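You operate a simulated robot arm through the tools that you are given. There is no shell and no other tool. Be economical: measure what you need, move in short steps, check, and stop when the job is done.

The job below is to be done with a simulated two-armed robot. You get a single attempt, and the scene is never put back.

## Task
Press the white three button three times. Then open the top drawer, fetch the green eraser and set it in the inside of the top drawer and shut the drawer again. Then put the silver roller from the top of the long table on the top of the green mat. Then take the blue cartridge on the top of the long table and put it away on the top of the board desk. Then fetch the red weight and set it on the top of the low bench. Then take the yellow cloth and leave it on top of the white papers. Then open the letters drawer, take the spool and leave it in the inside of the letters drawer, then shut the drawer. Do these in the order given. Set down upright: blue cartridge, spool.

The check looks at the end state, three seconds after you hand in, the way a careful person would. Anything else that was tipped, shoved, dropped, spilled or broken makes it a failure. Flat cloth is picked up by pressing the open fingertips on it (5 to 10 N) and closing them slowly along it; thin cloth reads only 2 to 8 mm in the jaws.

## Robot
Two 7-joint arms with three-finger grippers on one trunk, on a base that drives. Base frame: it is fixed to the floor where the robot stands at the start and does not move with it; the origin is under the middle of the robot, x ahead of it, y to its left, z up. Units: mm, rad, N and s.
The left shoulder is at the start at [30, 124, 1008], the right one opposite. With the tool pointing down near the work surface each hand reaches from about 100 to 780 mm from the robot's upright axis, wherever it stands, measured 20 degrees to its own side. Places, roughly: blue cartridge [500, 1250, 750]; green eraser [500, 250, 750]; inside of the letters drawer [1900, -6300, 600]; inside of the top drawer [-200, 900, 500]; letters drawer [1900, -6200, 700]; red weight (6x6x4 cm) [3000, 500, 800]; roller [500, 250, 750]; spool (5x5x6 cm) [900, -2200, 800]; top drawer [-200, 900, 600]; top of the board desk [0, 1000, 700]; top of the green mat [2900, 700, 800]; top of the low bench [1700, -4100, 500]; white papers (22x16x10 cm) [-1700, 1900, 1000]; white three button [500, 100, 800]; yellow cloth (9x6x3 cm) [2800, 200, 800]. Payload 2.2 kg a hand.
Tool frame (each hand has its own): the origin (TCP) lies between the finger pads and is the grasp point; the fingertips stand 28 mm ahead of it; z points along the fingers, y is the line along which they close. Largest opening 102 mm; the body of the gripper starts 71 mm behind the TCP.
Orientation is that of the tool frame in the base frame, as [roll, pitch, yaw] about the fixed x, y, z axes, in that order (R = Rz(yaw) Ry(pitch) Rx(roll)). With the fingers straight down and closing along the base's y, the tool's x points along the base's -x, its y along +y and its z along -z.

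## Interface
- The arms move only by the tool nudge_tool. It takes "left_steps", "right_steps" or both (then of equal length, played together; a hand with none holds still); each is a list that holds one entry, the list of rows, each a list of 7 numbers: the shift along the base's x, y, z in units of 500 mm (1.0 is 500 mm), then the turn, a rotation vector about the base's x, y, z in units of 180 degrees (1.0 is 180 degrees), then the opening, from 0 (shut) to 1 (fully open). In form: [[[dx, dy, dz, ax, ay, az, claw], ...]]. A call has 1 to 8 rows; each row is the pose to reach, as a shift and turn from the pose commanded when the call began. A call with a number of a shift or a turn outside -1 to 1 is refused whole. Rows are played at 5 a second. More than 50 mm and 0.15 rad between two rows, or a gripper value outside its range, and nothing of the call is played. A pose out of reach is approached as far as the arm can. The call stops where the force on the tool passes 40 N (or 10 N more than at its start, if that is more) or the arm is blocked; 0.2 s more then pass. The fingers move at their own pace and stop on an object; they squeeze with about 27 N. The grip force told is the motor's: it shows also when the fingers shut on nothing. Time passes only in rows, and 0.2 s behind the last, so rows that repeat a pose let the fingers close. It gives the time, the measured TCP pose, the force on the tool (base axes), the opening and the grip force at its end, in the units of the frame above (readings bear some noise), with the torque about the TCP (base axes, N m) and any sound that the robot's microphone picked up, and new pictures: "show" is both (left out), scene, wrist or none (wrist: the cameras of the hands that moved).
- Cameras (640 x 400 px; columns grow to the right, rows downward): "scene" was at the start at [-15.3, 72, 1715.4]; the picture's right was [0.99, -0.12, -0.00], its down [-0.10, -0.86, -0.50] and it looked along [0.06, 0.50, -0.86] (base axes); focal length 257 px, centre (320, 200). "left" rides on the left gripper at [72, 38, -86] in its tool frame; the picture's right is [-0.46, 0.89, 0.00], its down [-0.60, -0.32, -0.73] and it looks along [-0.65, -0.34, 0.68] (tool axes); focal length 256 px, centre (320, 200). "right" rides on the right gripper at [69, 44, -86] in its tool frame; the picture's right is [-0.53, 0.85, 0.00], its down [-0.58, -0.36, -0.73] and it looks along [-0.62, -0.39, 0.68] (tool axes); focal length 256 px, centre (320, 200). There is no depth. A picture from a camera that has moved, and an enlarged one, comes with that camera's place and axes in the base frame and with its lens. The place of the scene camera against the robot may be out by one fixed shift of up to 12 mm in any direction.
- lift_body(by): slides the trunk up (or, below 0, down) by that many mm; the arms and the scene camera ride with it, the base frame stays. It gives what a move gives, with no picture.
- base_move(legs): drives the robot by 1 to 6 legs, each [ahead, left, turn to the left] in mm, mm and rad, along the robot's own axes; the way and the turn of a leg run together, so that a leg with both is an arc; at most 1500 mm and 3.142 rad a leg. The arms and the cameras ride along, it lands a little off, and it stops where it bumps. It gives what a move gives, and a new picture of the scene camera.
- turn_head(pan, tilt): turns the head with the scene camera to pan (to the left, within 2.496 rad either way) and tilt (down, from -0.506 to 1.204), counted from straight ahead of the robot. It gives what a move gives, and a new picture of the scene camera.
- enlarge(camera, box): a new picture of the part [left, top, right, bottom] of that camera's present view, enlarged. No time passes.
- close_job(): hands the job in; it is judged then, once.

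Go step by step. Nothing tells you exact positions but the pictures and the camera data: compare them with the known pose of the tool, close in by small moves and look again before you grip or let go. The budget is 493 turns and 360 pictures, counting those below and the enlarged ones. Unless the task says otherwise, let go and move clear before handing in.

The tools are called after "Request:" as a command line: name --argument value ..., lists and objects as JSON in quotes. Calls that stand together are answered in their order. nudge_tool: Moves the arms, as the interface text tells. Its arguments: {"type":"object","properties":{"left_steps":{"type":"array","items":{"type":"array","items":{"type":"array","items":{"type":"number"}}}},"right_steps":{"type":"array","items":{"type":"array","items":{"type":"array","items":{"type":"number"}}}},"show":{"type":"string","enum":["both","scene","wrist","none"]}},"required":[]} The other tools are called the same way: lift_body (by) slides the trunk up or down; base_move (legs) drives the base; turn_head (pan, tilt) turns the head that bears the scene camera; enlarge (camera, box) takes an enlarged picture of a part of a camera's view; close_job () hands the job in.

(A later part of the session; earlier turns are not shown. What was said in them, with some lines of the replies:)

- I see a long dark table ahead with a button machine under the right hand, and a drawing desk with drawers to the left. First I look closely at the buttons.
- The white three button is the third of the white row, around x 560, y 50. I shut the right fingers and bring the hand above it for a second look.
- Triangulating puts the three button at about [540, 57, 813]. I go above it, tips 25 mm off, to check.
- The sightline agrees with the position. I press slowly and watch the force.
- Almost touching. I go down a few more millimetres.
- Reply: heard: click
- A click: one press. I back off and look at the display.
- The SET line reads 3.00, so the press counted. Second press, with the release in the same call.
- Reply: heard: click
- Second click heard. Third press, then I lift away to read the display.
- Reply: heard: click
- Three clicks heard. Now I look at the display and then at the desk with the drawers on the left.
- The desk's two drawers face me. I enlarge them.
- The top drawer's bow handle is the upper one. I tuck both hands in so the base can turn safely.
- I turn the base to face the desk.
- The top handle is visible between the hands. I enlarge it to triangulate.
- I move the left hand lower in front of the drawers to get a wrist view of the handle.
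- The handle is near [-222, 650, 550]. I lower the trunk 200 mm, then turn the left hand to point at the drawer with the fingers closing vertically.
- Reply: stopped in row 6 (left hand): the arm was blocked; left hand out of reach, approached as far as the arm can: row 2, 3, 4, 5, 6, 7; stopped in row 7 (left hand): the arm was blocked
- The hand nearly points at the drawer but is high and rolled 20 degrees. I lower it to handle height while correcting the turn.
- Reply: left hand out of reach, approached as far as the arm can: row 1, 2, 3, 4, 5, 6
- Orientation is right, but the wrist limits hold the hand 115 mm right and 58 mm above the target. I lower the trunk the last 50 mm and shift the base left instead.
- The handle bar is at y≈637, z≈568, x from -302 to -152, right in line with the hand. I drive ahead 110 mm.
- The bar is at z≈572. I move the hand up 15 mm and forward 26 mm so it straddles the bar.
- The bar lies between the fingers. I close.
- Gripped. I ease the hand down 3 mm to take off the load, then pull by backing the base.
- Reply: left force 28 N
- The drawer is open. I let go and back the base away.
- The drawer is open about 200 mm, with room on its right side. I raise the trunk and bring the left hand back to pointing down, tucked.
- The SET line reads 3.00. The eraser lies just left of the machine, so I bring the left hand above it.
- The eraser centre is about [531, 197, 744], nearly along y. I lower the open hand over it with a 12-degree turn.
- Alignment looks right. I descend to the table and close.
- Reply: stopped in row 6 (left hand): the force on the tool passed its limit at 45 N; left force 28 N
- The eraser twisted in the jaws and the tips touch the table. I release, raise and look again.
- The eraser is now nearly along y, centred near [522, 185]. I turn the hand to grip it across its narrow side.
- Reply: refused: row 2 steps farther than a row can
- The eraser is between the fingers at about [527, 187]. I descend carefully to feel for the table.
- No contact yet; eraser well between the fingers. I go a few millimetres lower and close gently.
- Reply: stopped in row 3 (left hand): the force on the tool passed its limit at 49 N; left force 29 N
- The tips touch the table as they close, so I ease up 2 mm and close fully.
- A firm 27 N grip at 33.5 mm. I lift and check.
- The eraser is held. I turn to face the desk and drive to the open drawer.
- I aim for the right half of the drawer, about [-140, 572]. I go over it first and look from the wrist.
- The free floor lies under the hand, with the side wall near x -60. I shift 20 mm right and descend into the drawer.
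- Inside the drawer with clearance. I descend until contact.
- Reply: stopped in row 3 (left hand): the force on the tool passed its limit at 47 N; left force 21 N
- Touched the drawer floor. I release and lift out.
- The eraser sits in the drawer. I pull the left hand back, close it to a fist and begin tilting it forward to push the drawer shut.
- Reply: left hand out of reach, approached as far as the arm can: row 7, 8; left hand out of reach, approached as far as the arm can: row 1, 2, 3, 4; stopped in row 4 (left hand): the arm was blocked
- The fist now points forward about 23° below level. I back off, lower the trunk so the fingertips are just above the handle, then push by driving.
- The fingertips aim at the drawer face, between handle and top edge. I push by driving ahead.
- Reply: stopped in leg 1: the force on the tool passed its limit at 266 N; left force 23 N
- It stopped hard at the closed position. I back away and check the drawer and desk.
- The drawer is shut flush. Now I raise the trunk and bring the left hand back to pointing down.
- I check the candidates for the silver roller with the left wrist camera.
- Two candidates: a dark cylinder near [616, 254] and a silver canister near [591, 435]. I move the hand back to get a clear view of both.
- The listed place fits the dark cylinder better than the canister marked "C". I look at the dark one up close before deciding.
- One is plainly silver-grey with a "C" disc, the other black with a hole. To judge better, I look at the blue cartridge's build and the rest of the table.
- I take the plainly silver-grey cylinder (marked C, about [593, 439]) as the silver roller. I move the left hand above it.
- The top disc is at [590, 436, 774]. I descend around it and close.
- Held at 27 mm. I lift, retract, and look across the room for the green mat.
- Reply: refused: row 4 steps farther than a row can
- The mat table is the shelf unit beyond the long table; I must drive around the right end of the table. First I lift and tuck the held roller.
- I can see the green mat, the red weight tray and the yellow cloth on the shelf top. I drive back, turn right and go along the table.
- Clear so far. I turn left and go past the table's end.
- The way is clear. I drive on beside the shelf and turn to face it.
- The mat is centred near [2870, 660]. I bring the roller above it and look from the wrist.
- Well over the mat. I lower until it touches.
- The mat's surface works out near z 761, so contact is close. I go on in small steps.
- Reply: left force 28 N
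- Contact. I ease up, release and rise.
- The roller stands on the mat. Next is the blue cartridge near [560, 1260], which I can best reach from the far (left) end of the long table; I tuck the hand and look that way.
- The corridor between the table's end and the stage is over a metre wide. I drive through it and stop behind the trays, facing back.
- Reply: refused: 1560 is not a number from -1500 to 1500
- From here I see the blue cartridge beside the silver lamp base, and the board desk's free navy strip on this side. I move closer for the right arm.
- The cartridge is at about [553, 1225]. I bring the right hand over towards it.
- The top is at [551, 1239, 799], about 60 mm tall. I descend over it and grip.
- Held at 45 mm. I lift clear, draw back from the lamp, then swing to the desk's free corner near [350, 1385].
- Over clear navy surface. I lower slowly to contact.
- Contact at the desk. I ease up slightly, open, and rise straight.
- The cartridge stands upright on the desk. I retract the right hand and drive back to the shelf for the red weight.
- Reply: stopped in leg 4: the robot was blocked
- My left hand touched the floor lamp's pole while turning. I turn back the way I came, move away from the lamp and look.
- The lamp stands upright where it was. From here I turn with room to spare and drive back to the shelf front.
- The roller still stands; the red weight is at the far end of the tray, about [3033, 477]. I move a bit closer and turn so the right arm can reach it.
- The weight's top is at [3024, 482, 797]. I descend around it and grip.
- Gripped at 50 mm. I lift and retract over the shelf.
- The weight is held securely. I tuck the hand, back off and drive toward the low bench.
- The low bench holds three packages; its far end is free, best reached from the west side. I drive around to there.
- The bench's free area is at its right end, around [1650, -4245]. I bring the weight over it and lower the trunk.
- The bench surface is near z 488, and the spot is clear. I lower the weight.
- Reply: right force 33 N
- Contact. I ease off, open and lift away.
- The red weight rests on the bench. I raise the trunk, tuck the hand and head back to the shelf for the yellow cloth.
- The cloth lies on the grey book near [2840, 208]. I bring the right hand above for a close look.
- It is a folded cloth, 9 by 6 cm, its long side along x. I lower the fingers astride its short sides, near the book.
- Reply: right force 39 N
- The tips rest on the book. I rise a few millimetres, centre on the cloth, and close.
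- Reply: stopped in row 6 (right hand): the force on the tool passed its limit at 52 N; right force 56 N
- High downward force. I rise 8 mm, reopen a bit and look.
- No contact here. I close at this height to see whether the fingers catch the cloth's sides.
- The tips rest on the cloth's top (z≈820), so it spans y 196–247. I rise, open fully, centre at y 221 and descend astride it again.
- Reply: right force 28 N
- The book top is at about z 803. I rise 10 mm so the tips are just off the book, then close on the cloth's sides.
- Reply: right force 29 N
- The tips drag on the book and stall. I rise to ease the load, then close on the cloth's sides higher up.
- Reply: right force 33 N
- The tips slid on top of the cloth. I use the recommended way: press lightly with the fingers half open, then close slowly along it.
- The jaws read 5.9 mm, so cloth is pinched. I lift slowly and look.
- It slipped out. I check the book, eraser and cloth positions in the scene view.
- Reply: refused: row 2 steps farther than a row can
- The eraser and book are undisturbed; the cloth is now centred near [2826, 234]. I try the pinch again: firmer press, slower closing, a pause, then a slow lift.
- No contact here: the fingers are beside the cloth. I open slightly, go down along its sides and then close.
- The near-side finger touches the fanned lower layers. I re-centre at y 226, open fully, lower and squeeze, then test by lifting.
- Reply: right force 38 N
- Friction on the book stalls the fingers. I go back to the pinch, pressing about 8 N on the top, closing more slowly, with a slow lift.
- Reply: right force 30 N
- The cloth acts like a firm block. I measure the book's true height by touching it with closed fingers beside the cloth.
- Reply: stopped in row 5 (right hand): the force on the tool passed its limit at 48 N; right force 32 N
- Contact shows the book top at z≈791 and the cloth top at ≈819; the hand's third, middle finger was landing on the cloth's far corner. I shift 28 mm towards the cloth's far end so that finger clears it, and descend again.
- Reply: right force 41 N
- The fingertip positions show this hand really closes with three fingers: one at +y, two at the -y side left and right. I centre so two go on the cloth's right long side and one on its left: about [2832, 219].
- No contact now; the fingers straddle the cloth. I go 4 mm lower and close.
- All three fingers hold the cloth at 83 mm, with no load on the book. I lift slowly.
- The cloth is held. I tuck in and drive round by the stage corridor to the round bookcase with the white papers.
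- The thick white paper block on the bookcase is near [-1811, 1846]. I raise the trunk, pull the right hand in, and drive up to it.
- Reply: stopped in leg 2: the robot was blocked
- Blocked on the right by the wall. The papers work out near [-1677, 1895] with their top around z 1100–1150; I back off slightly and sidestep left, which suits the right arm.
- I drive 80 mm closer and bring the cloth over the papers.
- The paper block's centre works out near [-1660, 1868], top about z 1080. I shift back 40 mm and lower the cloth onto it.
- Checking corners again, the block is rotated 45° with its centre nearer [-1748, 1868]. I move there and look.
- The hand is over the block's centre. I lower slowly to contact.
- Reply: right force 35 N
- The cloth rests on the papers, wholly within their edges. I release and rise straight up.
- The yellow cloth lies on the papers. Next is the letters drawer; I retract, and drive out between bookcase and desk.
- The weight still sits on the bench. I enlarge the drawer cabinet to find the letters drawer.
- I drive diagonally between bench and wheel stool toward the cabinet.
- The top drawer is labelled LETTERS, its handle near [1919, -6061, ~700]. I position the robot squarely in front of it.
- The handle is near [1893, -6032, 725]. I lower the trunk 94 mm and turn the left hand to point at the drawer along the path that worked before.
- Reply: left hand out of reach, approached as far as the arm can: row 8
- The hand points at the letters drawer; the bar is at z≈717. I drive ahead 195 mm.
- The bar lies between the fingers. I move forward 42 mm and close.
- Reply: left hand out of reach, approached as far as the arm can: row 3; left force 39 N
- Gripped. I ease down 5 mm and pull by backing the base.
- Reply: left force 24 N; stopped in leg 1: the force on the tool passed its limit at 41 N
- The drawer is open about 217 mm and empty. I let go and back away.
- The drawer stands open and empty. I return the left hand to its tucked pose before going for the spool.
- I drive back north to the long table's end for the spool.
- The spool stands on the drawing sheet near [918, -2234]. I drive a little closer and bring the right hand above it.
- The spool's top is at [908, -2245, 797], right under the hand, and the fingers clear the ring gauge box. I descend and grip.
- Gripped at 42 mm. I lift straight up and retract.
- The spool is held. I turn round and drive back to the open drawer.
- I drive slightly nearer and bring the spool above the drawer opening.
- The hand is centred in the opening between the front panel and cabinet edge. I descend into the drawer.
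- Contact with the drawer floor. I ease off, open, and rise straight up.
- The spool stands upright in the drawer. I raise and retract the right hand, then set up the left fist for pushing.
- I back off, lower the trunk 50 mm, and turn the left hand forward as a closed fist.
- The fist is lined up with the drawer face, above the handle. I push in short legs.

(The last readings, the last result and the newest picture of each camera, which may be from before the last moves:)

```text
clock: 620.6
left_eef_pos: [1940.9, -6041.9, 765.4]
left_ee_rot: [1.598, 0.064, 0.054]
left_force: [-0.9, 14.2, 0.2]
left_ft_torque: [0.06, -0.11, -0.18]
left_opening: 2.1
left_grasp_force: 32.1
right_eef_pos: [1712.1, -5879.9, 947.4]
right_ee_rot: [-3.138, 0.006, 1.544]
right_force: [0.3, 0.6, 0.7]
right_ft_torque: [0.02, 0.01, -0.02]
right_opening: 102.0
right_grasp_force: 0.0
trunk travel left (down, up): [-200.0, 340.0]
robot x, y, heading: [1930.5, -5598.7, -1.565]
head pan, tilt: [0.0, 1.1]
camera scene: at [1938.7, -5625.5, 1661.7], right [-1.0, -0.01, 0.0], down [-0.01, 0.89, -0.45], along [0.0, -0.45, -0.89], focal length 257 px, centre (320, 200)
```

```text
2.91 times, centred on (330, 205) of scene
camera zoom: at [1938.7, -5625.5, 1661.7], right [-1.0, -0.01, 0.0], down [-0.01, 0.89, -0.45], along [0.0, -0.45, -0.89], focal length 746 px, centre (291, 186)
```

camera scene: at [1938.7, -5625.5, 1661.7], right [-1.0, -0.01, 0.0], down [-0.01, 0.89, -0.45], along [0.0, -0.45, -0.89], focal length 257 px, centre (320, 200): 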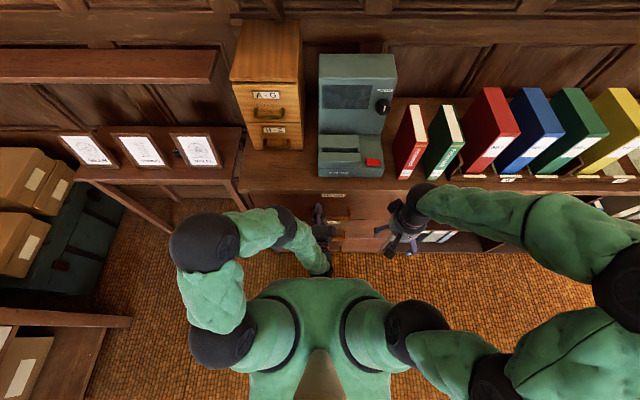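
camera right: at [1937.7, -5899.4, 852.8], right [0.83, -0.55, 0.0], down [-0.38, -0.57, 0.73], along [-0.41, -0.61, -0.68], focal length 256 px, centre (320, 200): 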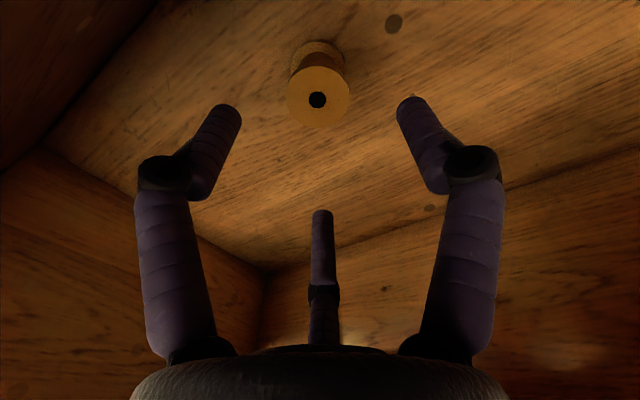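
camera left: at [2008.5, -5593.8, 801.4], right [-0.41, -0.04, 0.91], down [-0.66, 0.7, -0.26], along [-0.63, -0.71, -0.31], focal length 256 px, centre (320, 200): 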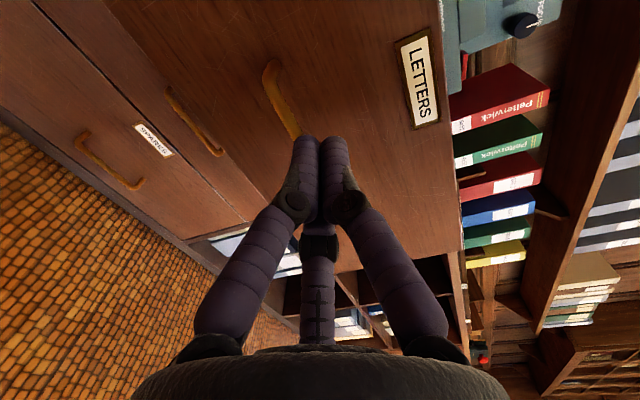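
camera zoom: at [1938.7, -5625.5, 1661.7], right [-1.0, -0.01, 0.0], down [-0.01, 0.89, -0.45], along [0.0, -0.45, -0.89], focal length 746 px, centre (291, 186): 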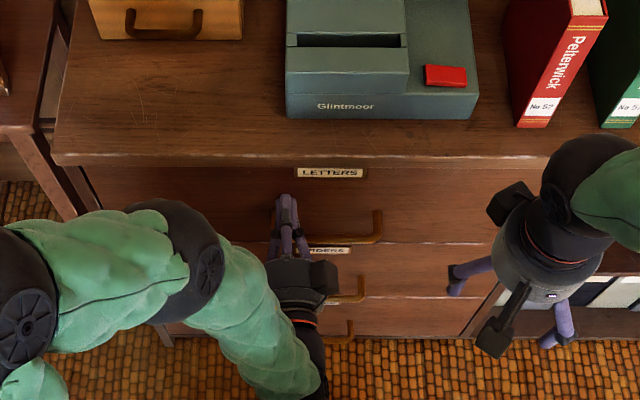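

The face looks nearly flush, with 14 N resistance. I give one more small push, then back off and inspect.

Request:
base_move --legs '[[8, 0, 0], [8, 0, 0]]'

Request:
base_move --legs '[[-260, 0, 0]]'

Request:
enlarge --camera "scene" --box '[230, 110, 430, 230]'

Request:
nudge_tool --left_steps '[[[0, 0, 0, 0, 0, 0, 0]]]' --show "wrist"

```text
clock: 621.5
left_eef_pos: [1941.1, -6040.7, 763.6]
left_ee_rot: [1.604, 0.06, 0.048]
left_force: [-0.2, 2.7, 1.7]
left_ft_torque: [-0.08, -0.04, 0.0]
left_opening: 2.2
left_grasp_force: 31.4
right_eef_pos: [1711.8, -5886.2, 946.6]
right_ee_rot: [-3.139, 0.005, 1.544]
right_force: [-0.1, 0.1, 0.1]
right_ft_torque: [-0.01, 0.03, 0.01]
right_opening: 102.4
right_grasp_force: 0.0
trunk travel left (down, up): [-200.0, 340.0]
robot x, y, heading: [1933.3, -5606.7, -1.568]
head pan, tilt: [0.0, 1.1]
stopped in leg 1: the force on the tool passed its limit at 50 N (the readings are from after the stop); the commanded pose is now the measured one
camera scene: at [1938.7, -5633.0, 1661.6], right [-1.0, -0.01, 0.0], down [-0.01, 0.89, -0.45], along [0.0, -0.45, -0.89], focal length 257 px, centre (320, 200)
```

scene: 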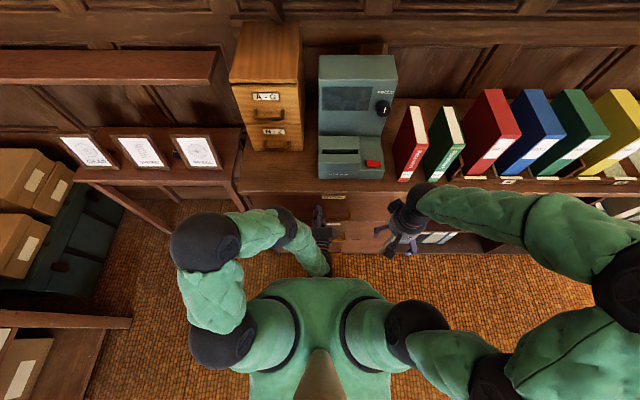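

```text
clock: 623.3
left_eef_pos: [1937.2, -5777.5, 762.3]
left_ee_rot: [1.604, 0.059, 0.045]
left_force: [0.7, -0.1, -0.2]
left_ft_torque: [-0.05, -0.06, -0.02]
left_opening: 1.8
left_grasp_force: 31.4
right_eef_pos: [1708.1, -5621.9, 947.4]
right_ee_rot: [-3.14, 0.005, 1.544]
right_force: [0.8, -0.1, -0.4]
right_ft_torque: [0.0, 0.01, -0.03]
right_opening: 101.7
right_grasp_force: 0.0
trunk travel left (down, up): [-200.0, 340.0]
robot x, y, heading: [1930.0, -5341.8, -1.569]
head pan, tilt: [0.0, 1.1]
camera scene: at [1937.2, -5368.3, 1661.7], right [-1.0, 0.0, 0.0], down [0.0, 0.89, -0.45], along [0.0, -0.45, -0.89], focal length 257 px, centre (320, 200)
```

scene: 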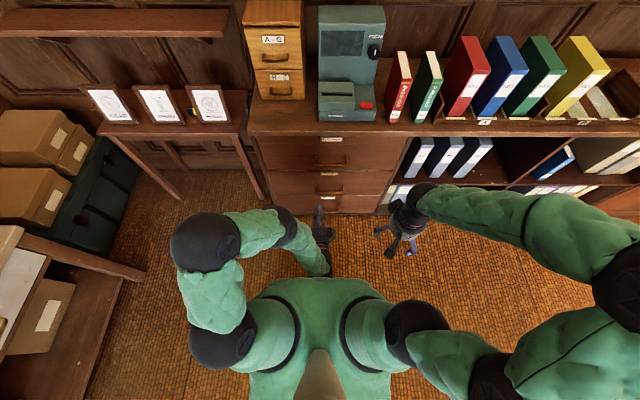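

```text
3.20 times, centred on (330, 170) of scene
camera zoom: at [1937.2, -5368.3, 1661.7], right [-1.0, 0.0, 0.0], down [0.0, 0.89, -0.45], along [0.0, -0.45, -0.89], focal length 821 px, centre (288, 296)
```

zoom: 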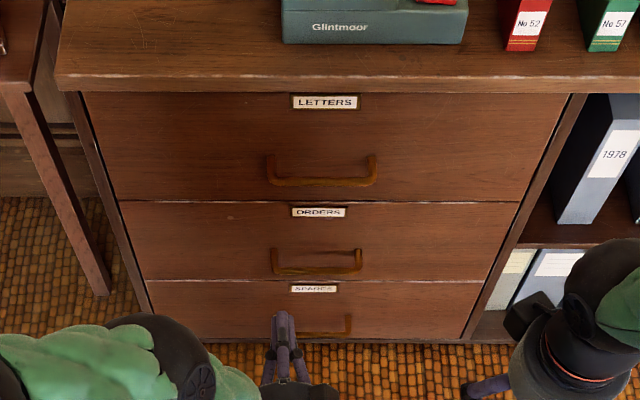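

```text
clock: 623.7
left_eef_pos: [1938.9, -5777.1, 764.7]
left_ee_rot: [1.604, 0.061, 0.045]
left_force: [0.0, 0.4, 0.4]
left_ft_torque: [0.04, 0.03, 0.03]
left_opening: 2.2
left_grasp_force: 31.0
right_eef_pos: [1708.4, -5622.2, 946.3]
right_ee_rot: [-3.141, 0.007, 1.543]
right_force: [-0.5, 0.7, 0.4]
right_ft_torque: [0.02, 0.04, -0.01]
right_opening: 101.9
right_grasp_force: 0.0
trunk travel left (down, up): [-200.0, 340.0]
robot x, y, heading: [1929.1, -5342.3, -1.565]
head pan, tilt: [0.0, 1.1]
camera left: at [2009.2, -5689.7, 799.0], right [-0.41, -0.05, 0.91], down [-0.65, 0.71, -0.26], along [-0.64, -0.7, -0.32], focal length 256 px, centre (320, 200)
```

left: 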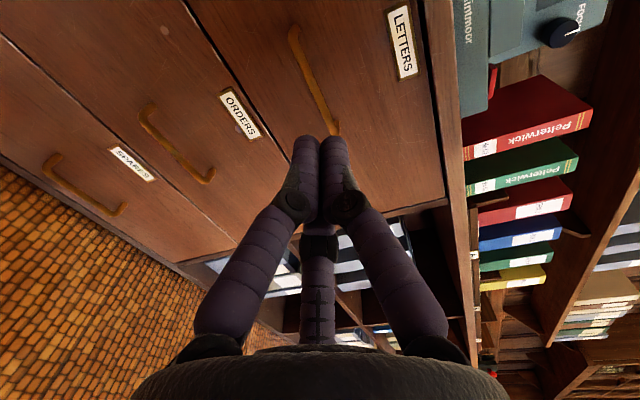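

The letters drawer is shut flush with the others, both hands are empty and clear, and every step is finished in order. I hand in now.

Request:
close_job

```text
The job is handed in.
```

I did all seven steps in the order given and handed the job in. Three points may matter for the check:

- **Silver roller:** there were two candidates on the long table. I took the silver-grey cylinder marked "C" (about [590, 436]). The listed rough place was closer to a black cylinder, so if that was the one meant, this step is wrong.
- **Floor lamp:** my left hand touched the pole of the yellow-shaded lamp once while the base was turning. The lamp stayed upright and I saw no sign that it had moved.
- **Top drawer:** it closed with a hard bump (266 N). The drawer ended up flush, and the things on the desk looked undisturbed.
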